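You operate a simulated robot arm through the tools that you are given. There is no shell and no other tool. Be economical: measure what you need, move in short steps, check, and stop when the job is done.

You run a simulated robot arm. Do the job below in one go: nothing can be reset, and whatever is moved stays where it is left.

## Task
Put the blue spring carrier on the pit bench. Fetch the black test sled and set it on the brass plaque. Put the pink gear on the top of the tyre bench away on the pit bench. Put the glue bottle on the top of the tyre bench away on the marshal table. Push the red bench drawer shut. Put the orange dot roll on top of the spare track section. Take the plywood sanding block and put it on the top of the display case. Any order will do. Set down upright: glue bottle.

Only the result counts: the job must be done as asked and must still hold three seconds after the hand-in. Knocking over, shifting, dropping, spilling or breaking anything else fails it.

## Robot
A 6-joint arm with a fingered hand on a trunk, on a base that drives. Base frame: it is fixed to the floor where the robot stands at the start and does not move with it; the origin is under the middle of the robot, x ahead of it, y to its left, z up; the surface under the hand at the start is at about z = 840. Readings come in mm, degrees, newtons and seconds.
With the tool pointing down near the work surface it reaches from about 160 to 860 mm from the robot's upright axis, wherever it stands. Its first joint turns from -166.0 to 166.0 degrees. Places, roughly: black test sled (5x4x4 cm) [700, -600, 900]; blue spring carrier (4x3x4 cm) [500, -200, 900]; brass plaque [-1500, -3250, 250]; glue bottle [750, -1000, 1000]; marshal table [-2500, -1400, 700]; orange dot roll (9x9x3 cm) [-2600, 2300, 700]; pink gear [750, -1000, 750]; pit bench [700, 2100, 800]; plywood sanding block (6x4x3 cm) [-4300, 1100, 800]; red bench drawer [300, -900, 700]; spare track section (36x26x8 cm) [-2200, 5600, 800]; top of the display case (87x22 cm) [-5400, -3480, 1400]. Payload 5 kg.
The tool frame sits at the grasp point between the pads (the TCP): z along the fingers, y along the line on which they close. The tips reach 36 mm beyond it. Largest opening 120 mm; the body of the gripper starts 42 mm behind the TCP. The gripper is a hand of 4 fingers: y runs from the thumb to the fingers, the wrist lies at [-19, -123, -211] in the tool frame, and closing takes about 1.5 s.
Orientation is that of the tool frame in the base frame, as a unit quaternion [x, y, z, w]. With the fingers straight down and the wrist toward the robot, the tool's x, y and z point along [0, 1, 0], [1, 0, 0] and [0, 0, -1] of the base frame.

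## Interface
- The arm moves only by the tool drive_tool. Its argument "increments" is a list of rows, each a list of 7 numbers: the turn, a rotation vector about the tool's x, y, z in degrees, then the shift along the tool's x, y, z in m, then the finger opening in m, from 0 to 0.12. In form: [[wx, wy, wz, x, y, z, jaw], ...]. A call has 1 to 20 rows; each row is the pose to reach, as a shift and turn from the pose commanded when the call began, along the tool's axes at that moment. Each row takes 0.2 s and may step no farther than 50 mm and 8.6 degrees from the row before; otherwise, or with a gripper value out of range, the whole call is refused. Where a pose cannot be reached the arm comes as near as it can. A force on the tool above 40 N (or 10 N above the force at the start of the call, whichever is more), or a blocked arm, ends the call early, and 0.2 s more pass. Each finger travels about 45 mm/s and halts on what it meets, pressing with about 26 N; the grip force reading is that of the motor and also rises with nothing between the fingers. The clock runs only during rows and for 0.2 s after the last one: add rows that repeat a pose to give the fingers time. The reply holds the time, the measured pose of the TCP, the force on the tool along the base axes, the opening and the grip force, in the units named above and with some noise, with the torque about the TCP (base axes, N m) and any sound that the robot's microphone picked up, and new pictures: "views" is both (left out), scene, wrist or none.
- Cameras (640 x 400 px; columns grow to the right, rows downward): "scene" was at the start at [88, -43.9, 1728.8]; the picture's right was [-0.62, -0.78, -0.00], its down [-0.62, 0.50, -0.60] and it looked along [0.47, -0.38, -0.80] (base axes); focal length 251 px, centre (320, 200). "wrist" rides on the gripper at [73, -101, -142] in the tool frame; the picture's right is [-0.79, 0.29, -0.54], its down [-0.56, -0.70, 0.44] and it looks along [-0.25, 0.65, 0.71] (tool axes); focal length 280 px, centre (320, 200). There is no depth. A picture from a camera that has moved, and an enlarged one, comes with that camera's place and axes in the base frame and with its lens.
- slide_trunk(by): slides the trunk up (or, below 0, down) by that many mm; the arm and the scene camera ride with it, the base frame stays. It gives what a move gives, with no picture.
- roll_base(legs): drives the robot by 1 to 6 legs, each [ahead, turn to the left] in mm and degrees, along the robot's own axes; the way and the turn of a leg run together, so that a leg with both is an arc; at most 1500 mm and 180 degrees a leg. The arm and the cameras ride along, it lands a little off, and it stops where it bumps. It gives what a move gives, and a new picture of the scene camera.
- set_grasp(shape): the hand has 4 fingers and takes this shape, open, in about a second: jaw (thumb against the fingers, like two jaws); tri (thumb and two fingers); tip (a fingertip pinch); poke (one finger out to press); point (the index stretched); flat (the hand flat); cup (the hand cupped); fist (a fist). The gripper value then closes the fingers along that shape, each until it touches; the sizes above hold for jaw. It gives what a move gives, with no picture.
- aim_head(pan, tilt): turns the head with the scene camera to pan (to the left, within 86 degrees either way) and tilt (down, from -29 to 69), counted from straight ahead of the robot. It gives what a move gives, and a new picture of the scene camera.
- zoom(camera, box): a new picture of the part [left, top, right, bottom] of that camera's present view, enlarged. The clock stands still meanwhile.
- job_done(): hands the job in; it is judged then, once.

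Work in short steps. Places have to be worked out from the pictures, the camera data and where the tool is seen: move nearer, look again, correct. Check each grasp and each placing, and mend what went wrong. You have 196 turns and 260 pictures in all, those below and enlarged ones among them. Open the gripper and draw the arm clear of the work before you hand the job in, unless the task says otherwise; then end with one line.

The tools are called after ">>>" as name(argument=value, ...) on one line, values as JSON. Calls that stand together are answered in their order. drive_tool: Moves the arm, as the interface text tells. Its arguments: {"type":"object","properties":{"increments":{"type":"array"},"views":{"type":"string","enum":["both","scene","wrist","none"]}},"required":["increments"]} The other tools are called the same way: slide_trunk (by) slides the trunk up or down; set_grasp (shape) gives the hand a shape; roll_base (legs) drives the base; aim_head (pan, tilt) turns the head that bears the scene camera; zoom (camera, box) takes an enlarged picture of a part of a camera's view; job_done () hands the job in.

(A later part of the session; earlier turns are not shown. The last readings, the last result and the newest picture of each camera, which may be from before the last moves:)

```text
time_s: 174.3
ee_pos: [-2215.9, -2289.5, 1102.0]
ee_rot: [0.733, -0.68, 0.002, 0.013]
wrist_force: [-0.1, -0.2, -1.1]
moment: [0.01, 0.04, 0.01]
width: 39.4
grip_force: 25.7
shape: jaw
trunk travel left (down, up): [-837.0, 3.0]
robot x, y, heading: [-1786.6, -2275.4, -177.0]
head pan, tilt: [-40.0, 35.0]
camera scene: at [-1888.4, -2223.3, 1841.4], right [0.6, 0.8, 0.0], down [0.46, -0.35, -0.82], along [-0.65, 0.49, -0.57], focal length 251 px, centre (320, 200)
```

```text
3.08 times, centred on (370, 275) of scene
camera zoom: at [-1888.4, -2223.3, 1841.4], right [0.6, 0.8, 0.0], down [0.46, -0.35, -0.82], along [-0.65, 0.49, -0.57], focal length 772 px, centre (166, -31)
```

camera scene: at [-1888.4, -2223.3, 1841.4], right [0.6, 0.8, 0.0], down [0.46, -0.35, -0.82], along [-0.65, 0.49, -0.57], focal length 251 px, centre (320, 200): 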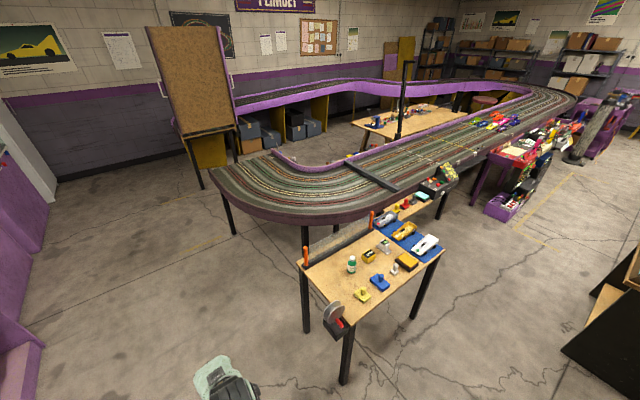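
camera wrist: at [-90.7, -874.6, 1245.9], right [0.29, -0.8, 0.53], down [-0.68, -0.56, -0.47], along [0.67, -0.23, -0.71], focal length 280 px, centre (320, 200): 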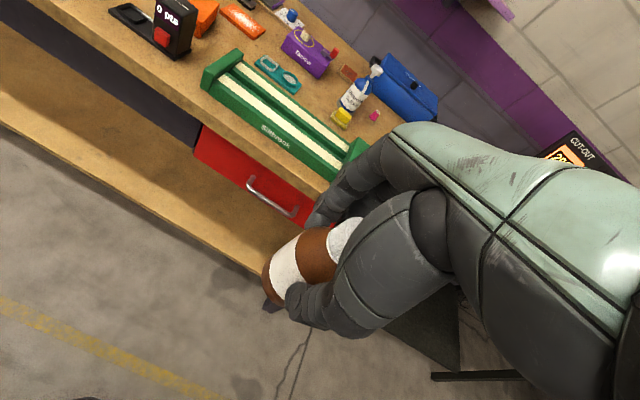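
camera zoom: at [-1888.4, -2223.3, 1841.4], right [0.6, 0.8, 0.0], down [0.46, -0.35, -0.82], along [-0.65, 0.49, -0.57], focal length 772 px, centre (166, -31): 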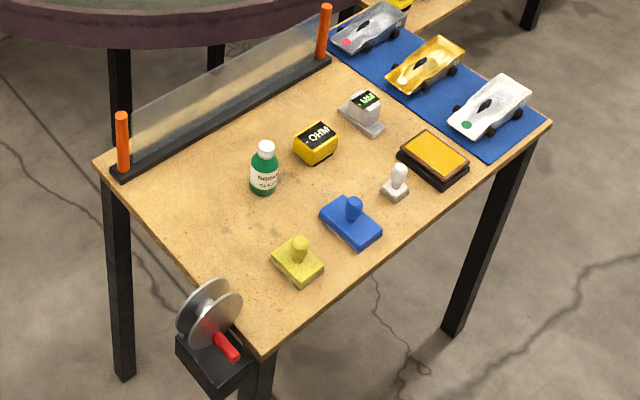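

I choose (-2500,-1660), free on all sides. I turn north, drive 615 mm and turn to face the table.

>>> roll_base(legs=[[0, -93], [617, 0], [0, 90]])

>>> aim_head(pan=0, tilt=55)

```text
time_s: 187.3
ee_pos: [-2213.6, -1633.8, 1101.5]
ee_rot: [0.712, -0.702, 0.002, 0.012]
wrist_force: [0.3, 0.7, -0.8]
moment: [0.04, 0.02, 0.02]
width: 39.2
grip_force: 25.7
shape: jaw
trunk travel left (down, up): [-837.0, 3.0]
robot x, y, heading: [-1785.5, -1646.0, 179.5]
head pan, tilt: [-40.0, 35.0]
camera scene: at [-1881.7, -1587.0, 1841.4], right [0.65, 0.76, 0.0], down [0.44, -0.37, -0.82], along [-0.62, 0.53, -0.57], focal length 251 px, centre (320, 200)
```

scene: 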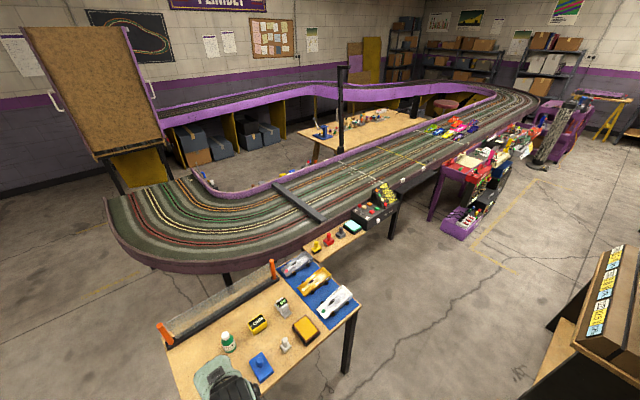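

```text
time_s: 188.4
ee_pos: [-2212.8, -1633.7, 1101.5]
ee_rot: [0.713, -0.701, 0.002, 0.013]
wrist_force: [0.3, 0.1, -1.9]
moment: [0.0, -0.01, 0.01]
width: 39.2
grip_force: 25.9
shape: jaw
trunk travel left (down, up): [-837.0, 3.0]
robot x, y, heading: [-1786.3, -1644.8, 179.8]
head pan, tilt: [0.0, 55.0]
camera scene: at [-1886.7, -1643.5, 1813.1], right [0.01, 1.0, 0.0], down [0.82, -0.01, -0.57], along [-0.57, 0.0, -0.82], focal length 251 px, centre (320, 200)
```

scene: 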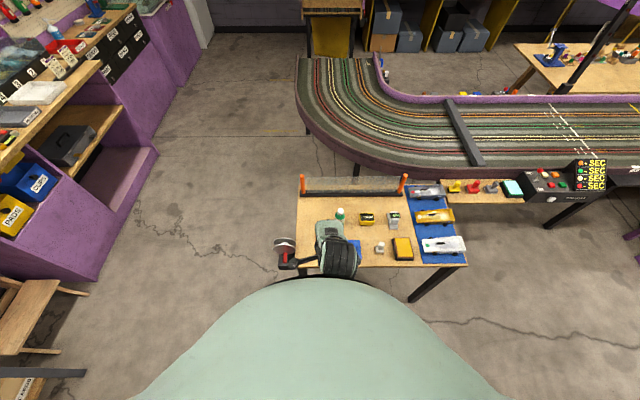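

I extend the arm over the spot, then lower with the trunk.

>>> drive_tool(increments=[[0, 0, 0, 0.004, 0.045, 0, 0.03], [0, 0, 0, 0.008, 0.09, 0, 0.03], [0, 0, 0, 0.012, 0.135, 0, 0.03], [0, 0, 0, 0.016, 0.18, 0, 0.03], [0, 0, 0, 0.02, 0.225, 0, 0.03], [0, 0, 0, 0.024, 0.265, 0, 0.03], [0, 0, 0, 0.026, 0.287, 0, 0.03], [0, 0, 0, 0.026, 0.287, 0, 0.03]], views="none")

>>> slide_trunk(by=-240)

>>> drive_tool(increments=[[0, 0, 0, 0, 0, 0, 0.03]])

```text
time_s: 190.2
ee_pos: [-2496.9, -1666.9, 1105.1]
ee_rot: [0.713, -0.702, 0.002, 0.012]
wrist_force: [-0.1, 0.7, -0.5]
moment: [-0.01, 0.01, 0.04]
width: 39.2
grip_force: 26.4
shape: jaw
trunk travel left (down, up): [-837.0, 3.0]
robot x, y, heading: [-1788.3, -1648.8, 179.9]
head pan, tilt: [0.0, 55.0]
```

```text
time_s: 192.7
ee_pos: [-2497.0, -1666.8, 867.3]
ee_rot: [0.712, -0.702, 0.002, 0.013]
wrist_force: [0.5, 0.6, -0.3]
moment: [-0.03, -0.02, -0.01]
width: 39.2
grip_force: 26.1
shape: jaw
trunk travel left (down, up): [-597.0, 243.0]
robot x, y, heading: [-1784.5, -1645.6, 179.7]
head pan, tilt: [0.0, 55.0]
```

```text
time_s: 193.1
ee_pos: [-2498.8, -1668.3, 865.7]
ee_rot: [0.713, -0.701, 0.002, 0.014]
wrist_force: [-0.4, 0.7, -1.2]
moment: [-0.02, 0.04, 0.02]
width: 39.1
grip_force: 26.5
shape: jaw
trunk travel left (down, up): [-597.0, 243.0]
robot x, y, heading: [-1787.3, -1647.9, 179.5]
head pan, tilt: [0.0, 55.0]
camera scene: at [-1886.8, -1643.7, 1573.1], right [0.01, 1.0, 0.0], down [0.82, -0.01, -0.57], along [-0.57, 0.0, -0.82], focal length 251 px, centre (320, 200)
camera wrist: at [-2393.0, -1734.6, 1009.9], right [-0.29, 0.8, 0.53], down [0.68, 0.56, -0.47], along [-0.67, 0.23, -0.71], focal length 280 px, centre (320, 200)
```

scene: 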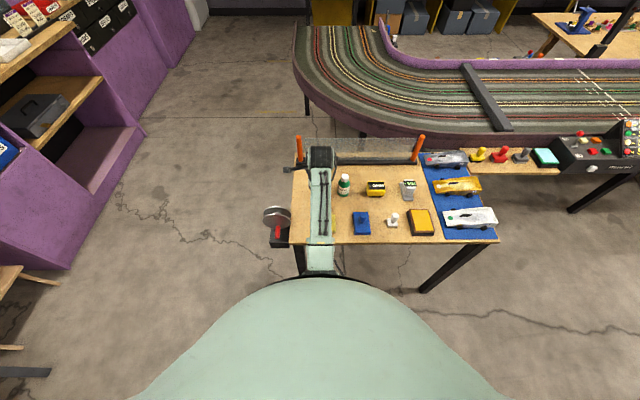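
wrist: 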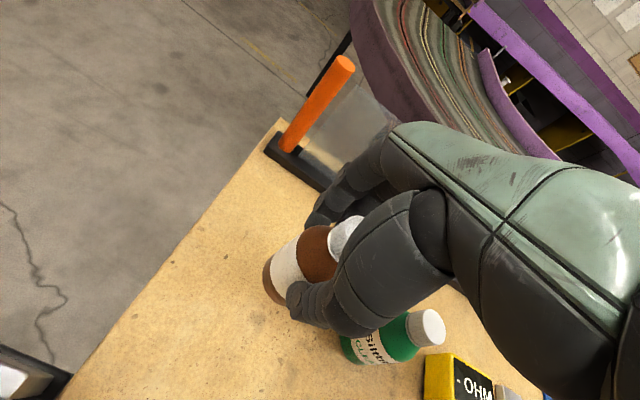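

Over a free patch. I descend in small steps until the bottle touches.

>>> drive_tool(increments=[[0, 0, 0, 0, 0, 0.015, 0.03], [0, 0, 0, 0, 0, 0.03, 0.03], [0, 0, 0, 0, 0, 0.04, 0.03], [0, 0, 0, 0, 0, 0.046, 0.03], [0, 0, 0, 0, 0, 0.052, 0.03], [0, 0, 0, 0, 0, 0.057, 0.03], [0, 0, 0, 0, 0, 0.062, 0.03], [0, 0, 0, 0, 0, 0.067, 0.03], [0, 0, 0, 0, 0, 0.072, 0.03], [0, 0, 0, 0, 0, 0.077, 0.03], [0, 0, 0, 0, 0, 0.082, 0.03], [0, 0, 0, 0, 0, 0.087, 0.03], [0, 0, 0, 0, 0, 0.092, 0.03]], views="wrist")

```text
time_s: 195.9
ee_pos: [-2498.9, -1666.9, 772.2]
ee_rot: [0.713, -0.701, 0.004, 0.011]
wrist_force: [-1.6, -2.1, 8.1]
moment: [0.01, 0.18, 0.04]
width: 29.6
grip_force: 26.4
shape: jaw
trunk travel left (down, up): [-597.0, 243.0]
robot x, y, heading: [-1790.0, -1647.6, 179.8]
head pan, tilt: [0.0, 55.0]
camera wrist: at [-2394.0, -1735.9, 917.0], right [-0.29, 0.8, 0.53], down [0.69, 0.56, -0.46], along [-0.67, 0.23, -0.71], focal length 280 px, centre (320, 200)
```

wrist: 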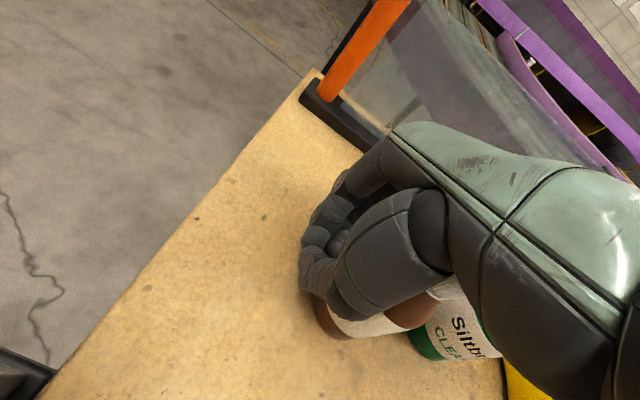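

The grip width dropped to 30 mm and the bottle seems shifted. I zoom before doing anything.

>>> zoom(camera="wrist", box=[240, 200, 520, 375])

>>> zoom(camera="scene", box=[260, 120, 440, 260])

```text
2.29 times, centred on (380, 288) of wrist
camera zoom: at [-2394.0, -1735.9, 917.0], right [-0.29, 0.8, 0.53], down [0.69, 0.56, -0.46], along [-0.67, 0.23, -0.71], focal length 641 px, centre (183, 0)
```

zoom: 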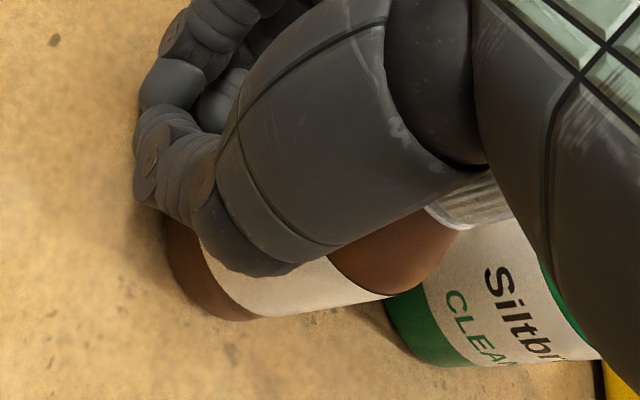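

```text
2.86 times, centred on (350, 190) of scene
camera zoom: at [-1885.8, -1643.3, 1572.9], right [0.01, 1.0, 0.0], down [0.82, -0.01, -0.57], along [-0.57, 0.0, -0.82], focal length 717 px, centre (234, 229)
```

zoom: 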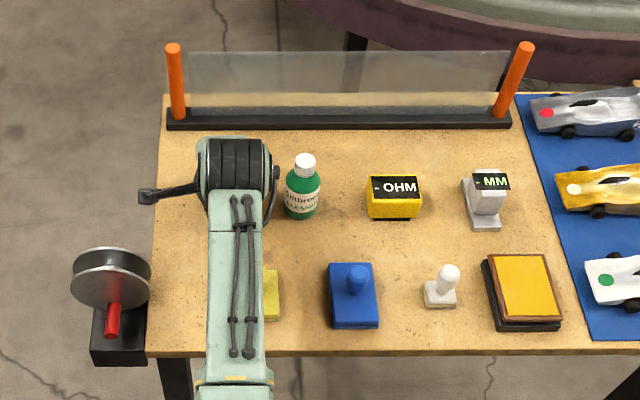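

Projecting the geometry, the bottle stands upright on the table at about (-2480,-1622), having slid sideways out of the fingers. I open slowly and then rise straight up.

>>> drive_tool(increments=[[0, 0, 0, 0, 0, 0, 0.035], [0, 0, 0, 0, 0, 0, 0.045], [0, 0, 0, 0, 0, 0, 0.055], [0, 0, 0, 0, 0, 0, 0.055]], views="wrist")

>>> zoom(camera="wrist", box=[240, 200, 520, 375])

```text
time_s: 196.9
ee_pos: [-2499.0, -1669.5, 776.6]
ee_rot: [0.713, -0.701, 0.001, 0.014]
wrist_force: [-4.7, 0.5, 16.8]
moment: [0.02, -0.1, -0.08]
width: 51.5
grip_force: 0.0
shape: jaw
trunk travel left (down, up): [-597.0, 243.0]
robot x, y, heading: [-1781.8, -1648.8, 179.9]
head pan, tilt: [0.0, 55.0]
camera wrist: at [-2394.4, -1736.3, 919.9], right [-0.29, 0.8, 0.53], down [0.68, 0.56, -0.47], along [-0.67, 0.23, -0.71], focal length 280 px, centre (320, 200)
```

wrist: 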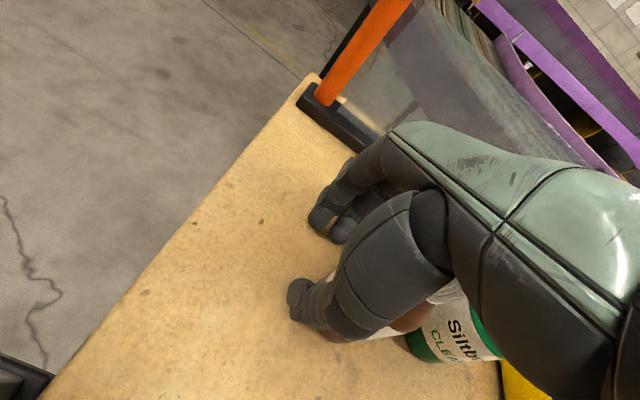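

```text
2.29 times, centred on (380, 288) of wrist
camera zoom: at [-2394.4, -1736.3, 919.9], right [-0.29, 0.8, 0.53], down [0.68, 0.56, -0.47], along [-0.67, 0.23, -0.71], focal length 641 px, centre (183, 0)
```

zoom: 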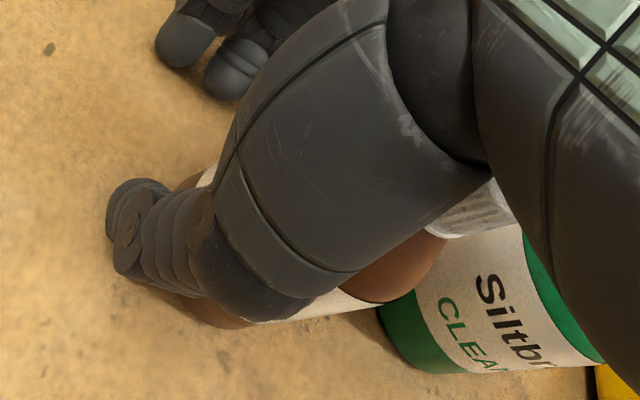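

The palm is resting on the cap. I rise straight up in small steps.

>>> drive_tool(increments=[[0, 0, 0, 0, 0, -0.008, 0.055], [0, 0, 0, 0, 0, -0.018, 0.055], [0, 0, 0, 0, 0, -0.035, 0.055], [0, 0, 0, 0, 0, -0.06, 0.055], [0, 0, 0, 0, 0, -0.1, 0.055], [0, 0, 0, 0, 0, -0.14, 0.055]])

>>> zoom(camera="wrist", box=[160, 200, 480, 400])

```text
time_s: 198.3
ee_pos: [-2497.7, -1667.9, 913.0]
ee_rot: [0.713, -0.701, 0.002, 0.012]
wrist_force: [0.0, -0.5, 1.0]
moment: [0.02, 0.02, 0.01]
width: 54.8
grip_force: 0.0
shape: jaw
trunk travel left (down, up): [-597.0, 243.0]
robot x, y, heading: [-1783.0, -1646.9, 179.7]
head pan, tilt: [0.0, 55.0]
camera scene: at [-1886.2, -1643.7, 1573.1], right [0.01, 1.0, 0.0], down [0.82, -0.01, -0.57], along [-0.57, 0.0, -0.82], focal length 251 px, centre (320, 200)
camera wrist: at [-2394.7, -1735.5, 1056.4], right [-0.29, 0.8, 0.53], down [0.68, 0.56, -0.47], along [-0.67, 0.23, -0.71], focal length 280 px, centre (320, 200)
```

scene: 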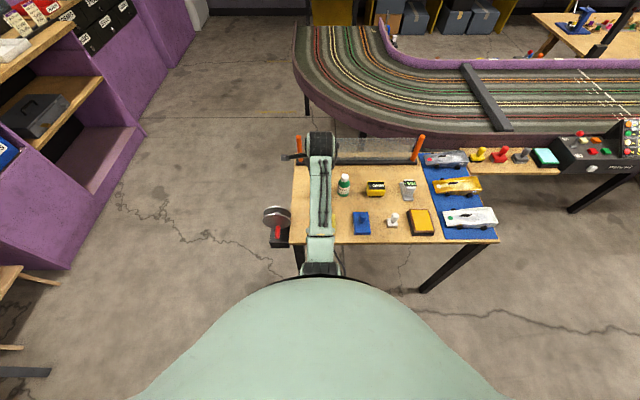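
wrist: 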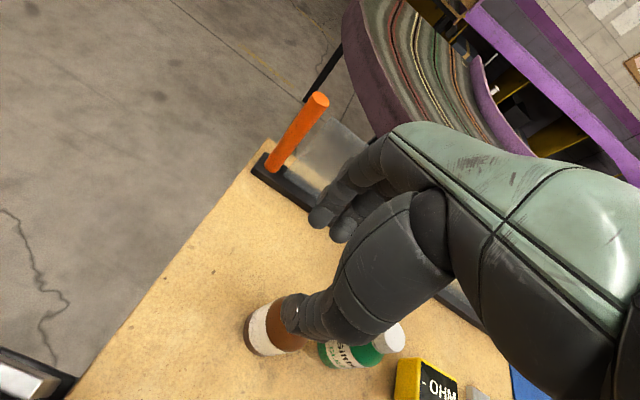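

```text
2.00 times, centred on (320, 300) of wrist
camera zoom: at [-2394.7, -1735.5, 1056.4], right [-0.29, 0.8, 0.53], down [0.68, 0.56, -0.47], along [-0.67, 0.23, -0.71], focal length 561 px, centre (320, 0)
```

zoom: 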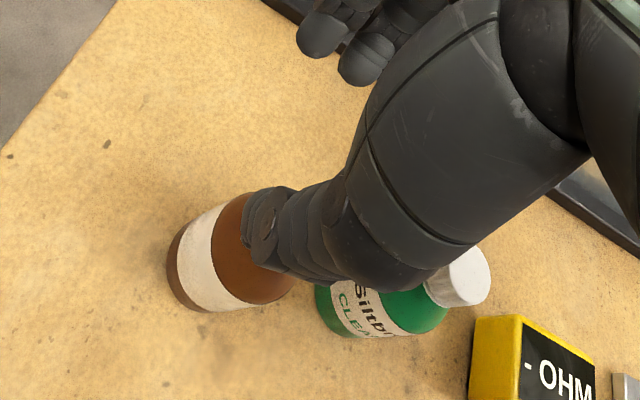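

The bottle stands upright on the marshal table and the green one is unmoved. I retract the arm, view the placed bottle, and raise the trunk.

>>> drive_tool(increments=[[0, 0, 0, 0, -0.02, -0.045, 0.06], [0, 0, 0, 0, -0.06, -0.06, 0.06], [0, 0, 0, 0, -0.105, -0.06, 0.06], [0, 0, 0, 0, -0.15, -0.06, 0.06], [0, 0, 0, 0, -0.195, -0.06, 0.06], [0, 0, 0, 0, -0.24, -0.06, 0.06], [0, 0, 0, 0, -0.27, -0.06, 0.06]], views="scene")

>>> slide_trunk(by=240)

>>> zoom(camera="scene", box=[260, 140, 440, 280])

```text
time_s: 199.9
ee_pos: [-2244.5, -1658.3, 959.8]
ee_rot: [0.713, -0.701, 0.002, 0.013]
wrist_force: [0.4, 1.0, 0.0]
moment: [0.0, 0.0, 0.01]
width: 59.7
grip_force: 0.1
shape: jaw
out of reach, approached as far as the arm can: row 7
trunk travel left (down, up): [-597.0, 243.0]
robot x, y, heading: [-1785.5, -1649.7, 179.4]
head pan, tilt: [0.0, 55.0]
camera scene: at [-1886.7, -1643.6, 1573.1], right [0.01, 1.0, 0.0], down [0.82, -0.01, -0.57], along [-0.57, 0.0, -0.82], focal length 251 px, centre (320, 200)
```

scene: 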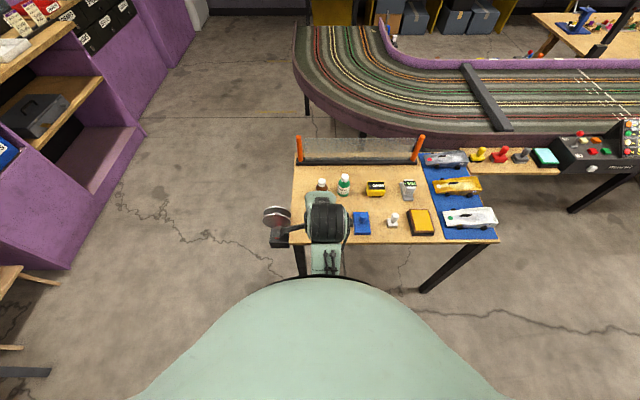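

```text
time_s: 202.4
ee_pos: [-2243.5, -1658.6, 1198.2]
ee_rot: [0.713, -0.701, 0.002, 0.013]
wrist_force: [-0.5, -0.1, 0.2]
moment: [0.01, 0.0, -0.02]
width: 59.8
grip_force: 0.0
shape: jaw
trunk travel left (down, up): [-837.0, 3.0]
robot x, y, heading: [-1783.9, -1644.7, 179.8]
head pan, tilt: [0.0, 55.0]
```

```text
2.86 times, centred on (350, 210) of scene
camera zoom: at [-1886.6, -1643.7, 1813.1], right [0.01, 1.0, 0.0], down [0.82, -0.01, -0.57], along [-0.57, 0.0, -0.82], focal length 717 px, centre (234, 171)
```

zoom: 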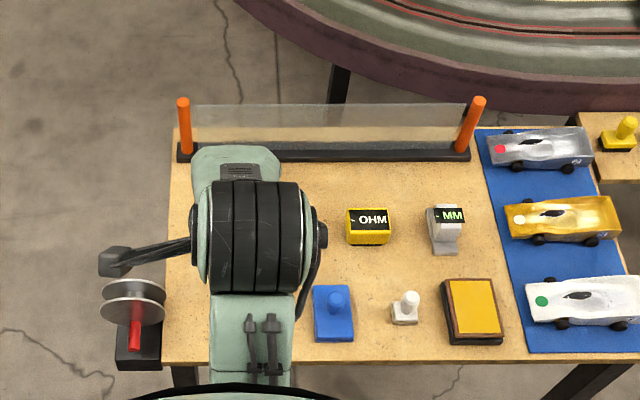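

The glue bottle is upright and free-standing. Now back to the tyre bench for the black sled: south, east, then north along the aisle.

>>> roll_base(legs=[[0, 90.5], [640, 0], [0, 89.5], [1440, 0], [0, 90]])

```text
time_s: 227.6
ee_pos: [-353.0, -1861.2, 1199.0]
ee_rot: [-0.018, 1.0, 0.008, -0.011]
wrist_force: [-0.1, -1.0, -0.6]
moment: [0.04, -0.03, 0.0]
width: 59.7
grip_force: 0.0
shape: jaw
trunk travel left (down, up): [-837.0, 3.0]
robot x, y, heading: [-330.4, -2322.2, 90.9]
head pan, tilt: [0.0, 55.0]
camera scene: at [-334.6, -2216.2, 1813.1], right [1.0, 0.01, 0.0], down [0.01, -0.82, -0.57], along [-0.01, 0.57, -0.82], focal length 251 px, centre (320, 200)
```

scene: 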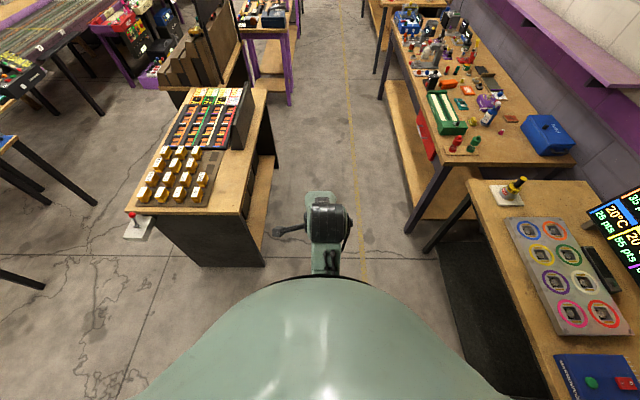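

Aisle is clear. I drive to y≈-600, turn to face the bench, and step closer.

>>> roll_base(legs=[[1450, 0], [270, 0], [0, -91], [330, 0]])

>>> zoom(camera="scene", box=[220, 140, 460, 290])

```text
time_s: 243.7
ee_pos: [403.4, -575.4, 1199.3]
ee_rot: [0.694, 0.72, 0.013, -0.002]
wrist_force: [0.4, 1.5, 0.4]
moment: [0.05, 0.0, -0.03]
width: 59.5
grip_force: 0.1
shape: jaw
trunk travel left (down, up): [-837.0, 3.0]
robot x, y, heading: [-53.4, -594.7, 0.6]
head pan, tilt: [0.0, 55.0]
camera scene: at [46.2, -592.6, 1813.2], right [0.01, -1.0, 0.0], down [-0.82, -0.01, -0.57], along [0.57, 0.01, -0.82], focal length 251 px, centre (320, 200)
```

scene: 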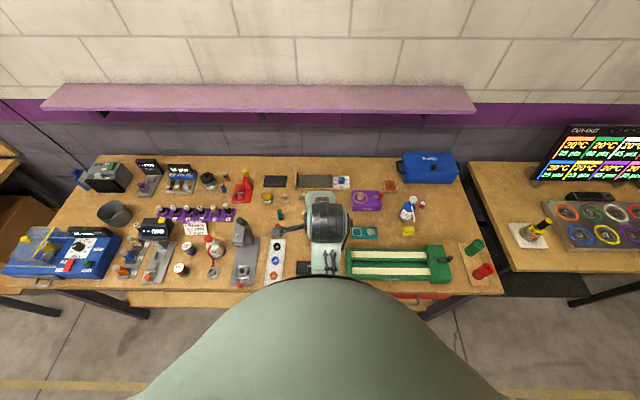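

```text
2.67 times, centred on (340, 215) of scene
camera zoom: at [46.2, -592.6, 1813.2], right [0.01, -1.0, 0.0], down [-0.82, -0.01, -0.57], along [0.57, 0.01, -0.82], focal length 670 px, centre (267, 160)
```

zoom: 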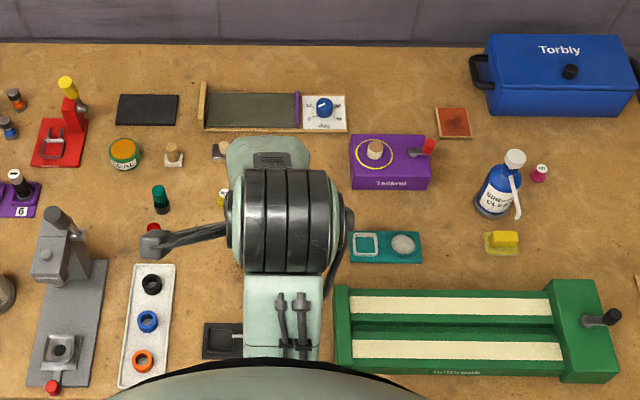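

I extend the hand to about (600,-525) to view the sled with the wrist camera.

>>> drive_tool(increments=[[0, 0, 0, 0.01, 0.04, 0.02, 0.07], [0, 0, 0, 0.02, 0.08, 0.04, 0.07], [0, 0, 0, 0.03, 0.12, 0.06, 0.07], [0, 0, 0, 0.04, 0.16, 0.08, 0.07], [0, 0, 0, 0.045, 0.197, 0.09, 0.07]], views="wrist")

>>> zoom(camera="wrist", box=[140, 80, 380, 230])

```text
time_s: 244.9
ee_pos: [600.8, -522.3, 1113.3]
ee_rot: [0.694, 0.72, 0.013, -0.003]
wrist_force: [-0.3, -0.6, -0.2]
moment: [-0.03, 0.04, 0.0]
width: 69.6
grip_force: 0.2
shape: jaw
trunk travel left (down, up): [-837.0, 3.0]
robot x, y, heading: [-56.5, -598.2, 0.7]
head pan, tilt: [0.0, 55.0]
camera wrist: at [495.0, -455.5, 1257.6], right [0.31, -0.79, 0.53], down [-0.67, -0.58, -0.46], along [0.67, -0.21, -0.71], focal length 280 px, centre (320, 200)
```

wrist: 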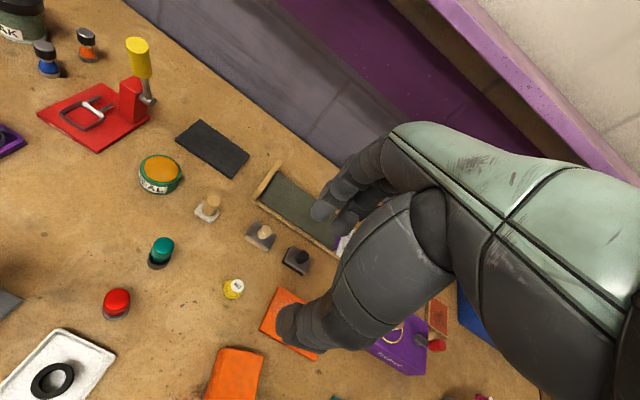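

```text
2.67 times, centred on (260, 155) of wrist
camera zoom: at [495.0, -455.5, 1257.6], right [0.31, -0.79, 0.53], down [-0.67, -0.58, -0.46], along [0.67, -0.21, -0.71], focal length 748 px, centre (480, 320)
```

zoom: 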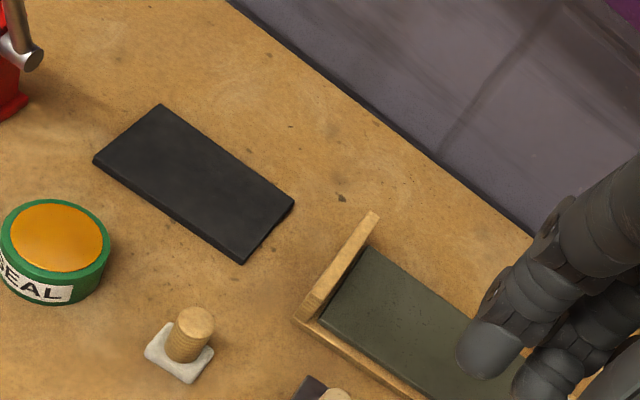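

>>> zoom(camera="wrist", box=[210, 200, 370, 300])

```text
4.00 times, centred on (290, 250) of wrist
camera zoom: at [495.0, -455.5, 1257.6], right [0.31, -0.79, 0.53], down [-0.67, -0.58, -0.46], along [0.67, -0.21, -0.71], focal length 1122 px, centre (440, 0)
```

zoom: 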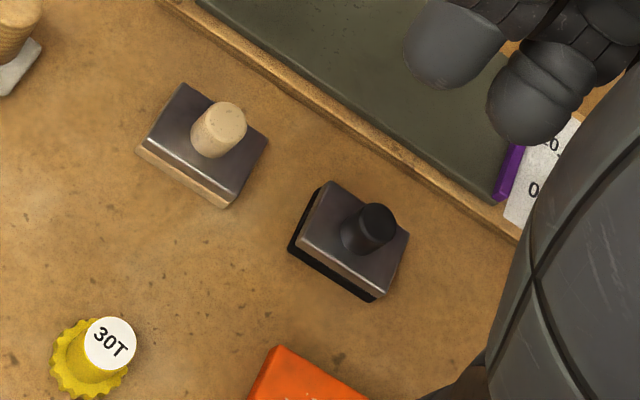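

The sled: center (731,-584), long side along y, short side ≈40 along x. I move above it and down to z≈965.

>>> drive_tool(increments=[[0, 0, 1, -0.02, 0.04, 0.02, 0.07], [0, 0, 2, -0.04, 0.08, 0.05, 0.07], [0, 0, 2, -0.067, 0.127, 0.08, 0.07], [0, 0, 2, -0.067, 0.127, 0.12, 0.07], [0, 0, 2, -0.067, 0.127, 0.145, 0.07], [0, 0, 2, -0.067, 0.127, 0.145, 0.07]], views="wrist")

>>> zoom(camera="wrist", box=[160, 200, 400, 350])

```text
refused: row 2 steps farther than a row can; nothing moved
```

```text
2.67 times, centred on (280, 275) of wrist
camera zoom: at [495.0, -455.5, 1257.6], right [0.31, -0.79, 0.53], down [-0.67, -0.58, -0.46], along [0.67, -0.21, -0.71], focal length 748 px, centre (427, 0)
```

zoom: 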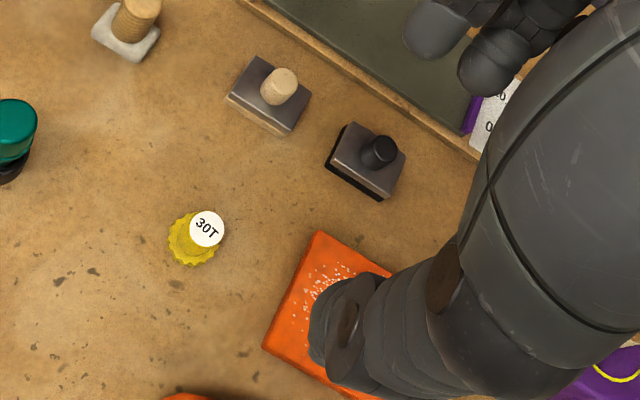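

Steps were too large; I repeat with smaller rows.

>>> drive_tool(increments=[[0, 0, 1, -0.017, 0.032, 0.01, 0.07], [0, 0, 2, -0.034, 0.064, 0.025, 0.07], [0, 0, 2, -0.05, 0.096, 0.045, 0.07], [0, 0, 2, -0.067, 0.127, 0.065, 0.07], [0, 0, 2, -0.067, 0.127, 0.105, 0.07], [0, 0, 2, -0.067, 0.127, 0.145, 0.07], [0, 0, 2, -0.067, 0.127, 0.145, 0.07]], views="wrist")

>>> zoom(camera="wrist", box=[160, 200, 400, 350])

```text
time_s: 246.5
ee_pos: [733.4, -581.3, 965.8]
ee_rot: [0.706, 0.708, 0.013, -0.003]
wrist_force: [0.0, -0.2, 0.0]
moment: [0.01, 0.0, -0.03]
width: 69.4
grip_force: 0.0
shape: jaw
trunk travel left (down, up): [-837.0, 3.0]
robot x, y, heading: [-51.9, -595.5, 0.7]
head pan, tilt: [0.0, 55.0]
camera wrist: at [630.3, -511.0, 1109.9], right [0.28, -0.8, 0.53], down [-0.69, -0.55, -0.47], along [0.66, -0.24, -0.71], focal length 280 px, centre (320, 200)
```

wrist: 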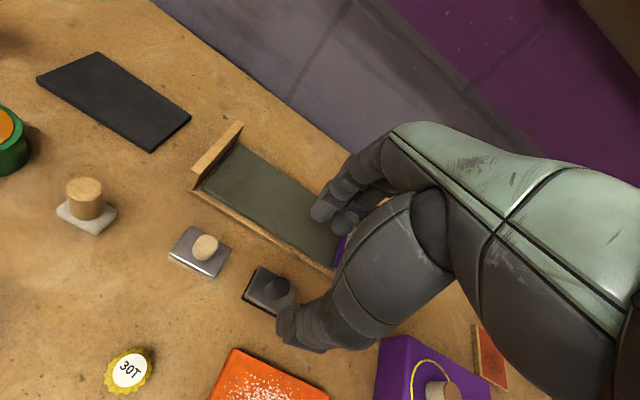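

```text
2.67 times, centred on (280, 275) of wrist
camera zoom: at [630.3, -511.0, 1109.9], right [0.28, -0.8, 0.53], down [-0.69, -0.55, -0.47], along [0.66, -0.24, -0.71], focal length 748 px, centre (427, 0)
```

zoom: 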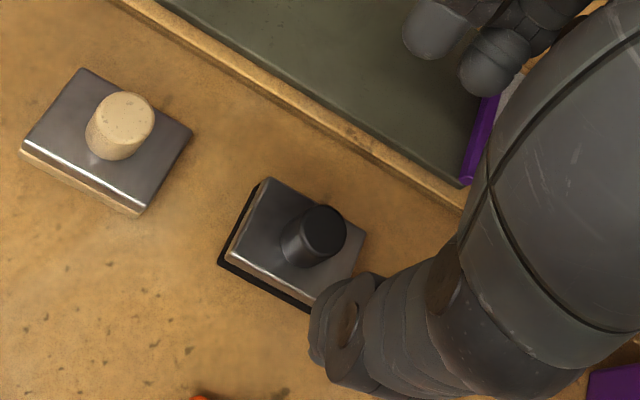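

Small correction (-3,-4) mm, then descend to z≈884.

>>> drive_tool(increments=[[0, 0, 0, -0.004, -0.003, 0.02, 0.07], [0, 0, 0, -0.004, -0.003, 0.045, 0.07], [0, 0, 0, -0.004, -0.003, 0.065, 0.07], [0, 0, 0, -0.004, -0.003, 0.082, 0.07], [0, 0, 0, -0.004, -0.003, 0.082, 0.07]], views="wrist")

>>> zoom(camera="wrist", box=[200, 180, 440, 330])

```text
time_s: 247.7
ee_pos: [732.2, -582.1, 885.8]
ee_rot: [0.707, 0.707, 0.013, -0.002]
wrist_force: [-0.7, -0.4, 0.8]
moment: [-0.01, 0.02, -0.02]
width: 69.6
grip_force: 0.1
shape: jaw
trunk travel left (down, up): [-837.0, 3.0]
robot x, y, heading: [-56.4, -594.0, 1.0]
head pan, tilt: [0.0, 55.0]
camera wrist: at [629.1, -512.7, 1029.7], right [0.28, -0.8, 0.53], down [-0.69, -0.55, -0.47], along [0.66, -0.24, -0.71], focal length 280 px, centre (320, 200)
```

wrist: 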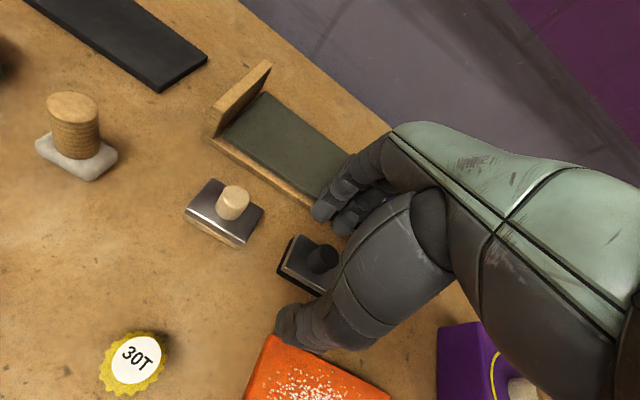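

```text
2.67 times, centred on (320, 255) of wrist
camera zoom: at [629.1, -512.7, 1029.7], right [0.28, -0.8, 0.53], down [-0.69, -0.55, -0.47], along [0.66, -0.24, -0.71], focal length 748 px, centre (320, 53)
```

zoom: 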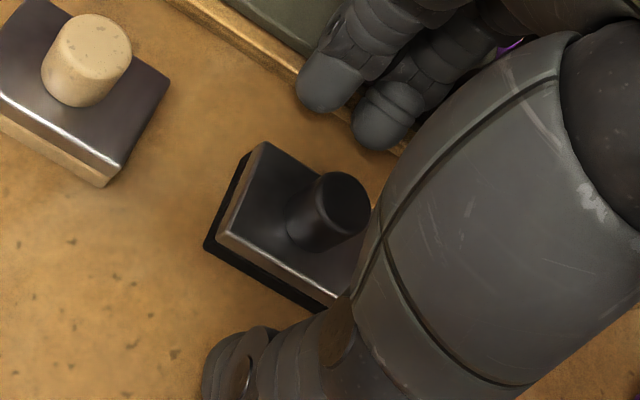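

Well centered. I lower 5 mm and close.

>>> drive_tool(increments=[[0, 0, 0, 0, 0, 0.005, 0.06], [0, 0, 0, 0, 0, 0.005, 0.045], [0, 0, 0, 0, 0, 0.005, 0.03], [0, 0, 0, 0, 0, 0.005, 0.025], [0, 0, 0, 0, 0, 0.005, 0.025], [0, 0, 0, 0, 0, 0.005, 0.025], [0, 0, 0, 0, 0, 0.005, 0.025]], views="wrist")

>>> drive_tool(increments=[[0, 0, 0, 0, 0, -0.02, 0.025], [0, 0, 0, 0, 0, -0.06, 0.025], [0, 0, 0, 0, 0, -0.1, 0.025], [0, 0, 0, 0, 0, -0.14, 0.025]], views="wrist")

```text
time_s: 249.3
ee_pos: [731.9, -581.8, 880.9]
ee_rot: [0.707, 0.707, 0.012, -0.001]
wrist_force: [-0.8, 0.3, 0.1]
moment: [-0.01, -0.01, 0.0]
width: 27.7
grip_force: 25.9
shape: jaw
trunk travel left (down, up): [-837.0, 3.0]
robot x, y, heading: [-56.9, -596.4, 0.8]
head pan, tilt: [0.0, 55.0]
camera wrist: at [628.6, -512.9, 1024.5], right [0.28, -0.8, 0.53], down [-0.69, -0.55, -0.47], along [0.66, -0.24, -0.71], focal length 280 px, centre (320, 200)
```

wrist: 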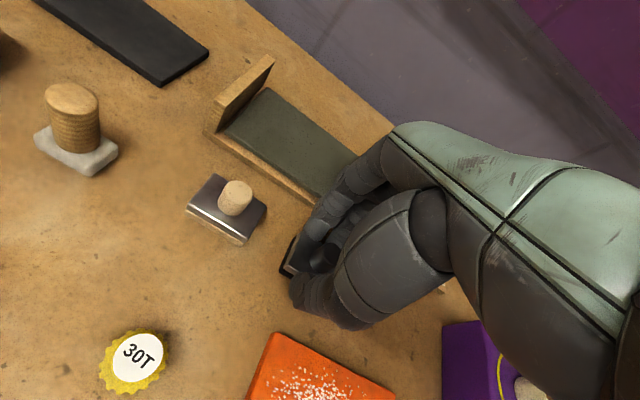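

```text
time_s: 250.3
ee_pos: [725.1, -585.5, 1018.5]
ee_rot: [0.706, 0.708, 0.012, -0.003]
wrist_force: [-0.6, 0.4, -1.2]
moment: [-0.01, -0.02, -0.05]
width: 27.3
grip_force: 25.7
shape: jaw
trunk travel left (down, up): [-837.0, 3.0]
robot x, y, heading: [-61.2, -594.5, 1.0]
head pan, tilt: [0.0, 55.0]
camera wrist: at [621.6, -515.7, 1163.4], right [0.28, -0.8, 0.53], down [-0.69, -0.55, -0.46], along [0.66, -0.24, -0.71], focal length 280 px, centre (320, 200)
```

wrist: 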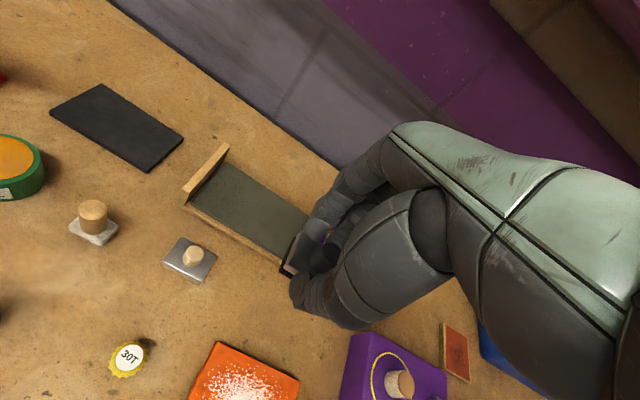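

The sled is held. I tuck the arm and drive toward the shelf with the plaque.

>>> drive_tool(increments=[[0, 0, 0, 0, -0.04, -0.02, 0.025], [0, 0, 0, 0, -0.08, -0.05, 0.025], [0, 0, 0, 0, -0.12, -0.075, 0.025], [0, 0, 0, 0, -0.16, -0.09, 0.025], [0, 0, 0, 0, -0.2, -0.1, 0.025], [0, 0, 0, 0, -0.24, -0.1, 0.025], [0, 0, 0, 0, -0.28, -0.1, 0.025], [0, 0, 0, 0, -0.31, -0.1, 0.025]], views="none")

>>> roll_base(legs=[[-320, 0], [0, -91], [1450, 0], [230, 0]])

>>> roll_base(legs=[[0, -90], [1210, 0], [0, 90]])

```text
time_s: 252.1
ee_pos: [414.8, -590.2, 1116.4]
ee_rot: [0.706, 0.708, 0.014, -0.002]
wrist_force: [-0.5, -0.1, -0.8]
moment: [0.0, -0.03, 0.01]
width: 27.2
grip_force: 26.4
shape: jaw
trunk travel left (down, up): [-837.0, 3.0]
robot x, y, heading: [-52.5, -595.0, 0.7]
head pan, tilt: [0.0, 55.0]
```

```text
time_s: 268.0
ee_pos: [-355.1, -2760.2, 1116.0]
ee_rot: [1.0, -0.002, 0.011, 0.008]
wrist_force: [0.0, 0.3, -0.7]
moment: [0.01, -0.02, 0.02]
width: 27.2
grip_force: 25.6
shape: jaw
trunk travel left (down, up): [-837.0, 3.0]
robot x, y, heading: [-362.7, -2288.2, -89.3]
head pan, tilt: [0.0, 55.0]
camera scene: at [-360.3, -2388.6, 1813.2], right [-1.0, -0.01, 0.0], down [-0.01, 0.82, -0.57], along [0.01, -0.57, -0.82], focal length 251 px, centre (320, 200)
```

scene: 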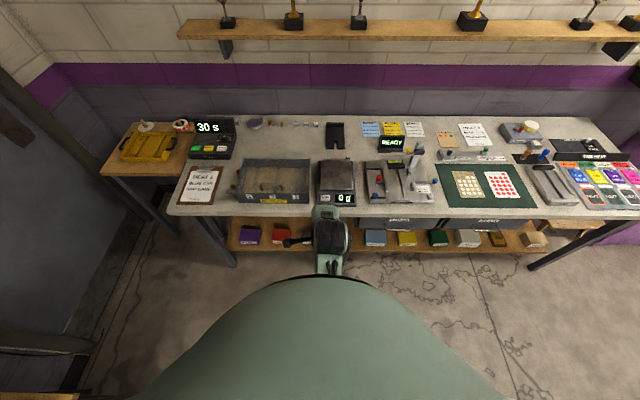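

```text
time_s: 283.7
ee_pos: [-1525.6, -2787.7, 1116.1]
ee_rot: [1.0, 0.018, 0.01, 0.006]
wrist_force: [-0.3, 0.9, -0.8]
moment: [-0.05, 0.01, -0.05]
width: 27.2
grip_force: 25.7
shape: jaw
trunk travel left (down, up): [-837.0, 3.0]
robot x, y, heading: [-1554.2, -2317.0, -87.1]
head pan, tilt: [0.0, 55.0]
camera scene: at [-1545.6, -2416.1, 1813.1], right [-1.0, -0.05, 0.0], down [-0.04, 0.82, -0.57], along [0.03, -0.57, -0.82], focal length 251 px, centre (320, 200)
```

scene: 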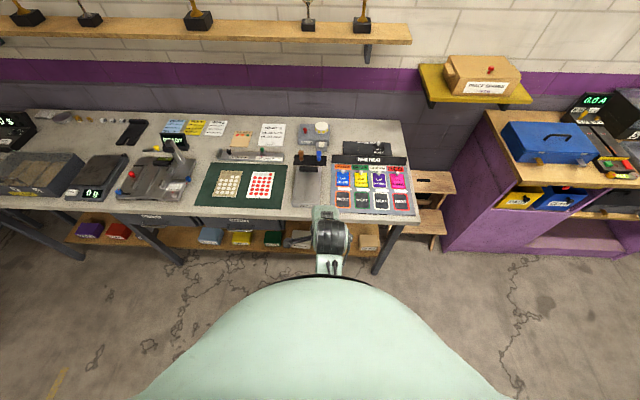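

I'm facing the shelf. I lower the trunk 650 mm to look under the bench top.

>>> slide_trunk(by=-650)

>>> aim_head(pan=0, tilt=48)

>>> drive_tool(increments=[[0, 0, 0, 0, 0, 0, 0.025]], views="wrist")

```text
refused: -650 is not a number from -400 to 400
```

```text
time_s: 284.4
ee_pos: [-1526.2, -2788.6, 1116.6]
ee_rot: [1.0, 0.019, 0.01, 0.007]
wrist_force: [0.1, 0.2, -0.7]
moment: [-0.01, -0.01, -0.03]
width: 27.1
grip_force: 26.4
shape: jaw
trunk travel left (down, up): [-837.0, 3.0]
robot x, y, heading: [-1550.7, -2318.4, -87.1]
head pan, tilt: [0.0, 48.0]
camera scene: at [-1545.2, -2422.7, 1822.3], right [-1.0, -0.05, 0.0], down [-0.04, 0.74, -0.67], along [0.03, -0.67, -0.74], focal length 251 px, centre (320, 200)
```

scene: 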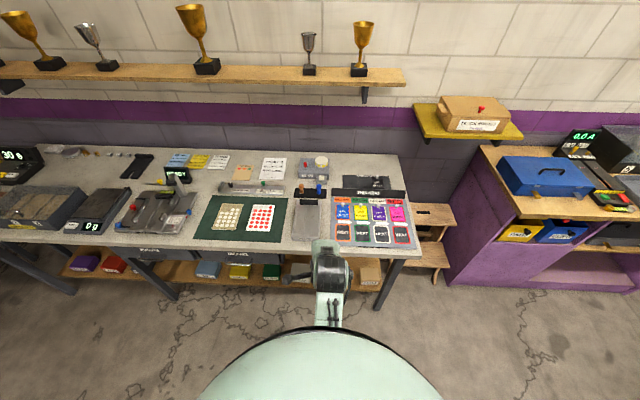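

```text
time_s: 284.8
ee_pos: [-1526.3, -2786.1, 1116.6]
ee_rot: [1.0, 0.019, 0.011, 0.007]
wrist_force: [0.7, 0.1, -0.9]
moment: [0.03, 0.02, 0.03]
width: 26.9
grip_force: 25.8
shape: jaw
trunk travel left (down, up): [-837.0, 3.0]
robot x, y, heading: [-1555.9, -2316.6, -87.0]
head pan, tilt: [0.0, 48.0]
camera wrist: at [-1461.1, -2680.9, 1260.2], right [-0.79, -0.31, 0.53], down [-0.58, 0.67, -0.47], along [-0.21, -0.67, -0.71], focal length 280 px, centre (320, 200)
```

wrist: 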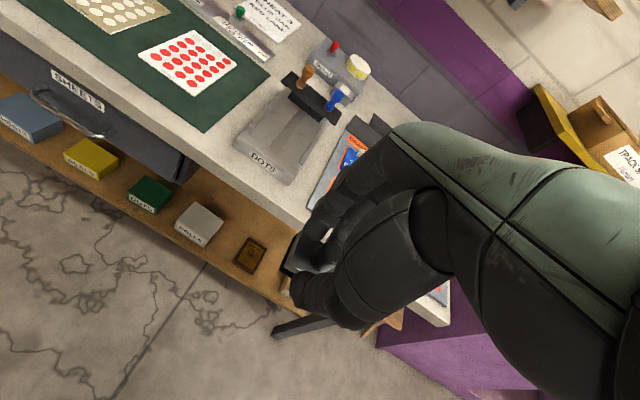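

>>> slide_trunk(by=-400)

>>> slide_trunk(by=-250)

>>> drive_tool(increments=[[0, 0, 0, 0, 0, 0, 0.025]])

```text
time_s: 288.6
ee_pos: [-1526.5, -2786.5, 715.8]
ee_rot: [1.0, 0.02, 0.01, 0.007]
wrist_force: [0.0, -0.2, -1.0]
moment: [-0.03, -0.01, -0.01]
width: 27.2
grip_force: 26.0
shape: jaw
trunk travel left (down, up): [-437.0, 403.0]
robot x, y, heading: [-1551.2, -2316.4, -87.2]
head pan, tilt: [0.0, 48.0]
```

```text
time_s: 291.2
ee_pos: [-1527.3, -2787.4, 465.8]
ee_rot: [1.0, 0.018, 0.01, 0.008]
wrist_force: [0.2, -0.4, -1.5]
moment: [0.01, -0.02, 0.02]
width: 27.1
grip_force: 25.8
shape: jaw
trunk travel left (down, up): [-187.0, 653.0]
robot x, y, heading: [-1548.2, -2318.6, -87.2]
head pan, tilt: [0.0, 48.0]
```

```text
time_s: 291.6
ee_pos: [-1526.5, -2788.1, 467.6]
ee_rot: [1.0, 0.018, 0.01, 0.007]
wrist_force: [0.3, 0.0, -0.1]
moment: [0.02, -0.01, -0.01]
width: 27.3
grip_force: 25.9
shape: jaw
trunk travel left (down, up): [-187.0, 653.0]
robot x, y, heading: [-1555.7, -2317.4, -87.0]
head pan, tilt: [0.0, 48.0]
camera scene: at [-1545.2, -2422.7, 1172.4], right [-1.0, -0.05, 0.0], down [-0.04, 0.74, -0.67], along [0.03, -0.67, -0.74], focal length 251 px, centre (320, 200)
camera wrist: at [-1461.1, -2680.8, 610.2], right [-0.79, -0.31, 0.53], down [-0.58, 0.67, -0.47], along [-0.21, -0.67, -0.71], focal length 280 px, centre (320, 200)
```

scene: 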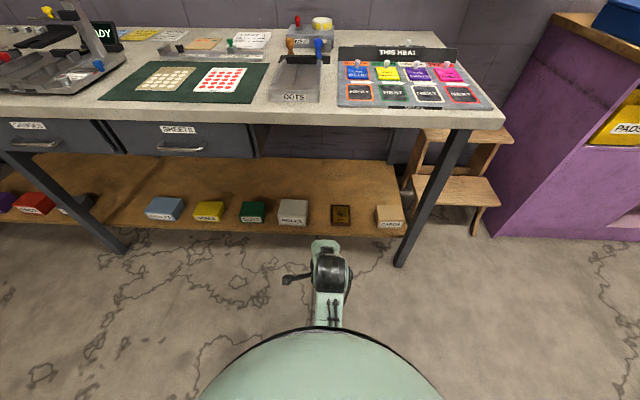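
wrist: 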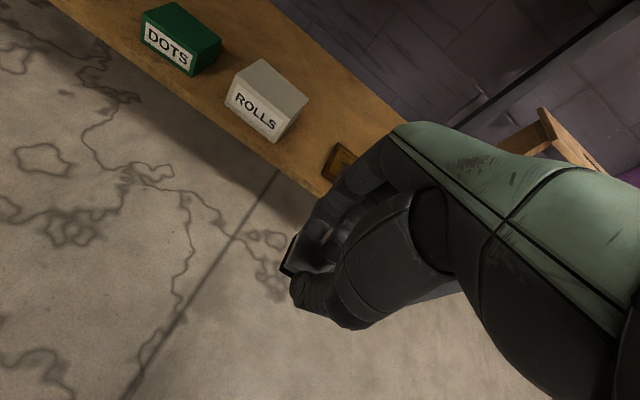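

I zoom on both views to triangulate the plaque precisely.

>>> zoom(camera="scene", box=[240, 160, 440, 285])

>>> zoom(camera="wrist", box=[200, 60, 440, 210])

```text
3.20 times, centred on (340, 222) of scene
camera zoom: at [-1545.2, -2422.7, 1172.4], right [-1.0, -0.05, 0.0], down [-0.04, 0.74, -0.67], along [0.03, -0.67, -0.74], focal length 803 px, centre (256, 128)
```

zoom: 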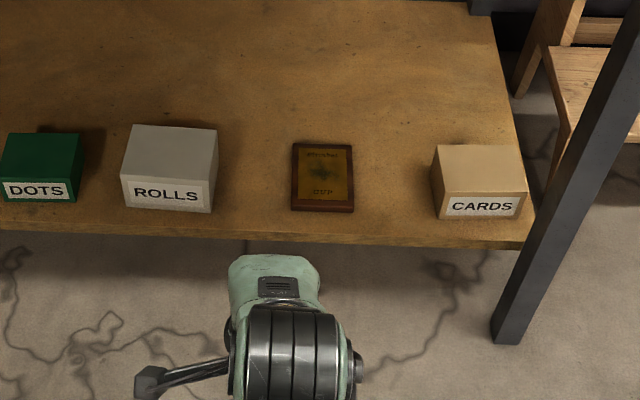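

```text
2.67 times, centred on (320, 135) of wrist
camera zoom: at [-1461.1, -2680.8, 610.2], right [-0.79, -0.31, 0.53], down [-0.58, 0.67, -0.47], along [-0.21, -0.67, -0.71], focal length 748 px, centre (320, 373)
```

zoom: 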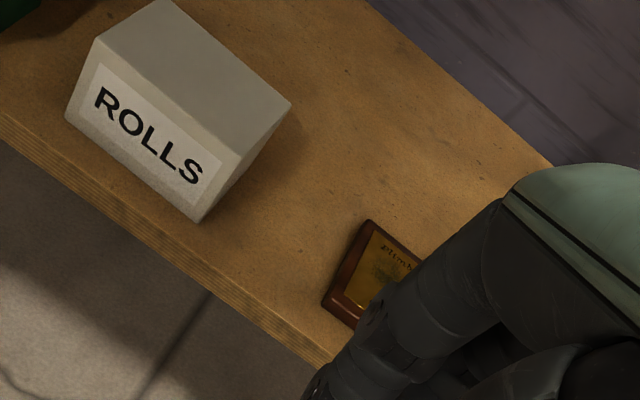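

Triangulated: plaque x −1566…−1664, y −3153…−3284, top z≈187. I roll forward 175 mm, then reach in at about z 330.

>>> roll_base(legs=[[175, 0]])

>>> zoom(camera="scene", box=[240, 160, 440, 285])

```text
time_s: 293.2
ee_pos: [-1518.1, -2966.2, 466.5]
ee_rot: [1.0, 0.018, 0.011, 0.007]
wrist_force: [-0.7, 0.0, -0.2]
moment: [0.01, 0.02, -0.03]
width: 27.1
grip_force: 26.5
shape: jaw
trunk travel left (down, up): [-187.0, 653.0]
robot x, y, heading: [-1540.6, -2493.3, -87.3]
head pan, tilt: [0.0, 48.0]
camera scene: at [-1536.5, -2601.5, 1172.3], right [-1.0, -0.05, 0.0], down [-0.04, 0.74, -0.67], along [0.03, -0.67, -0.74], focal length 251 px, centre (320, 200)
```

scene: 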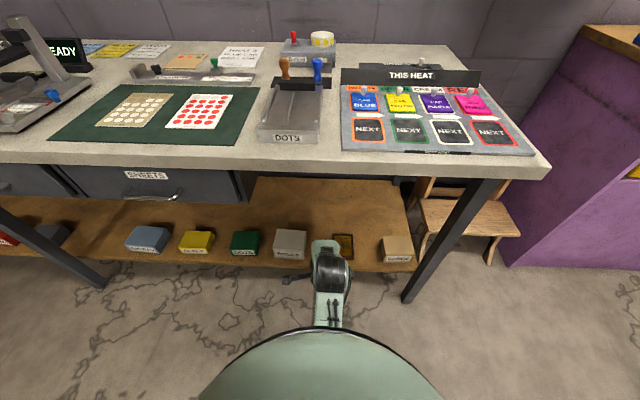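

```text
3.20 times, centred on (340, 222) of scene
camera zoom: at [-1536.5, -2601.5, 1172.3], right [-1.0, -0.05, 0.0], down [-0.04, 0.74, -0.67], along [0.03, -0.67, -0.74], focal length 803 px, centre (256, 128)
```

zoom: 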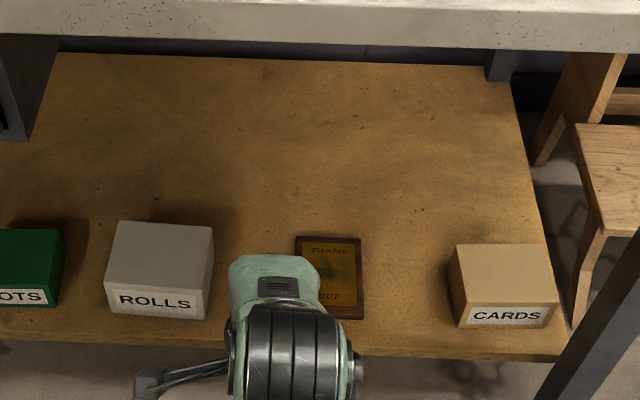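

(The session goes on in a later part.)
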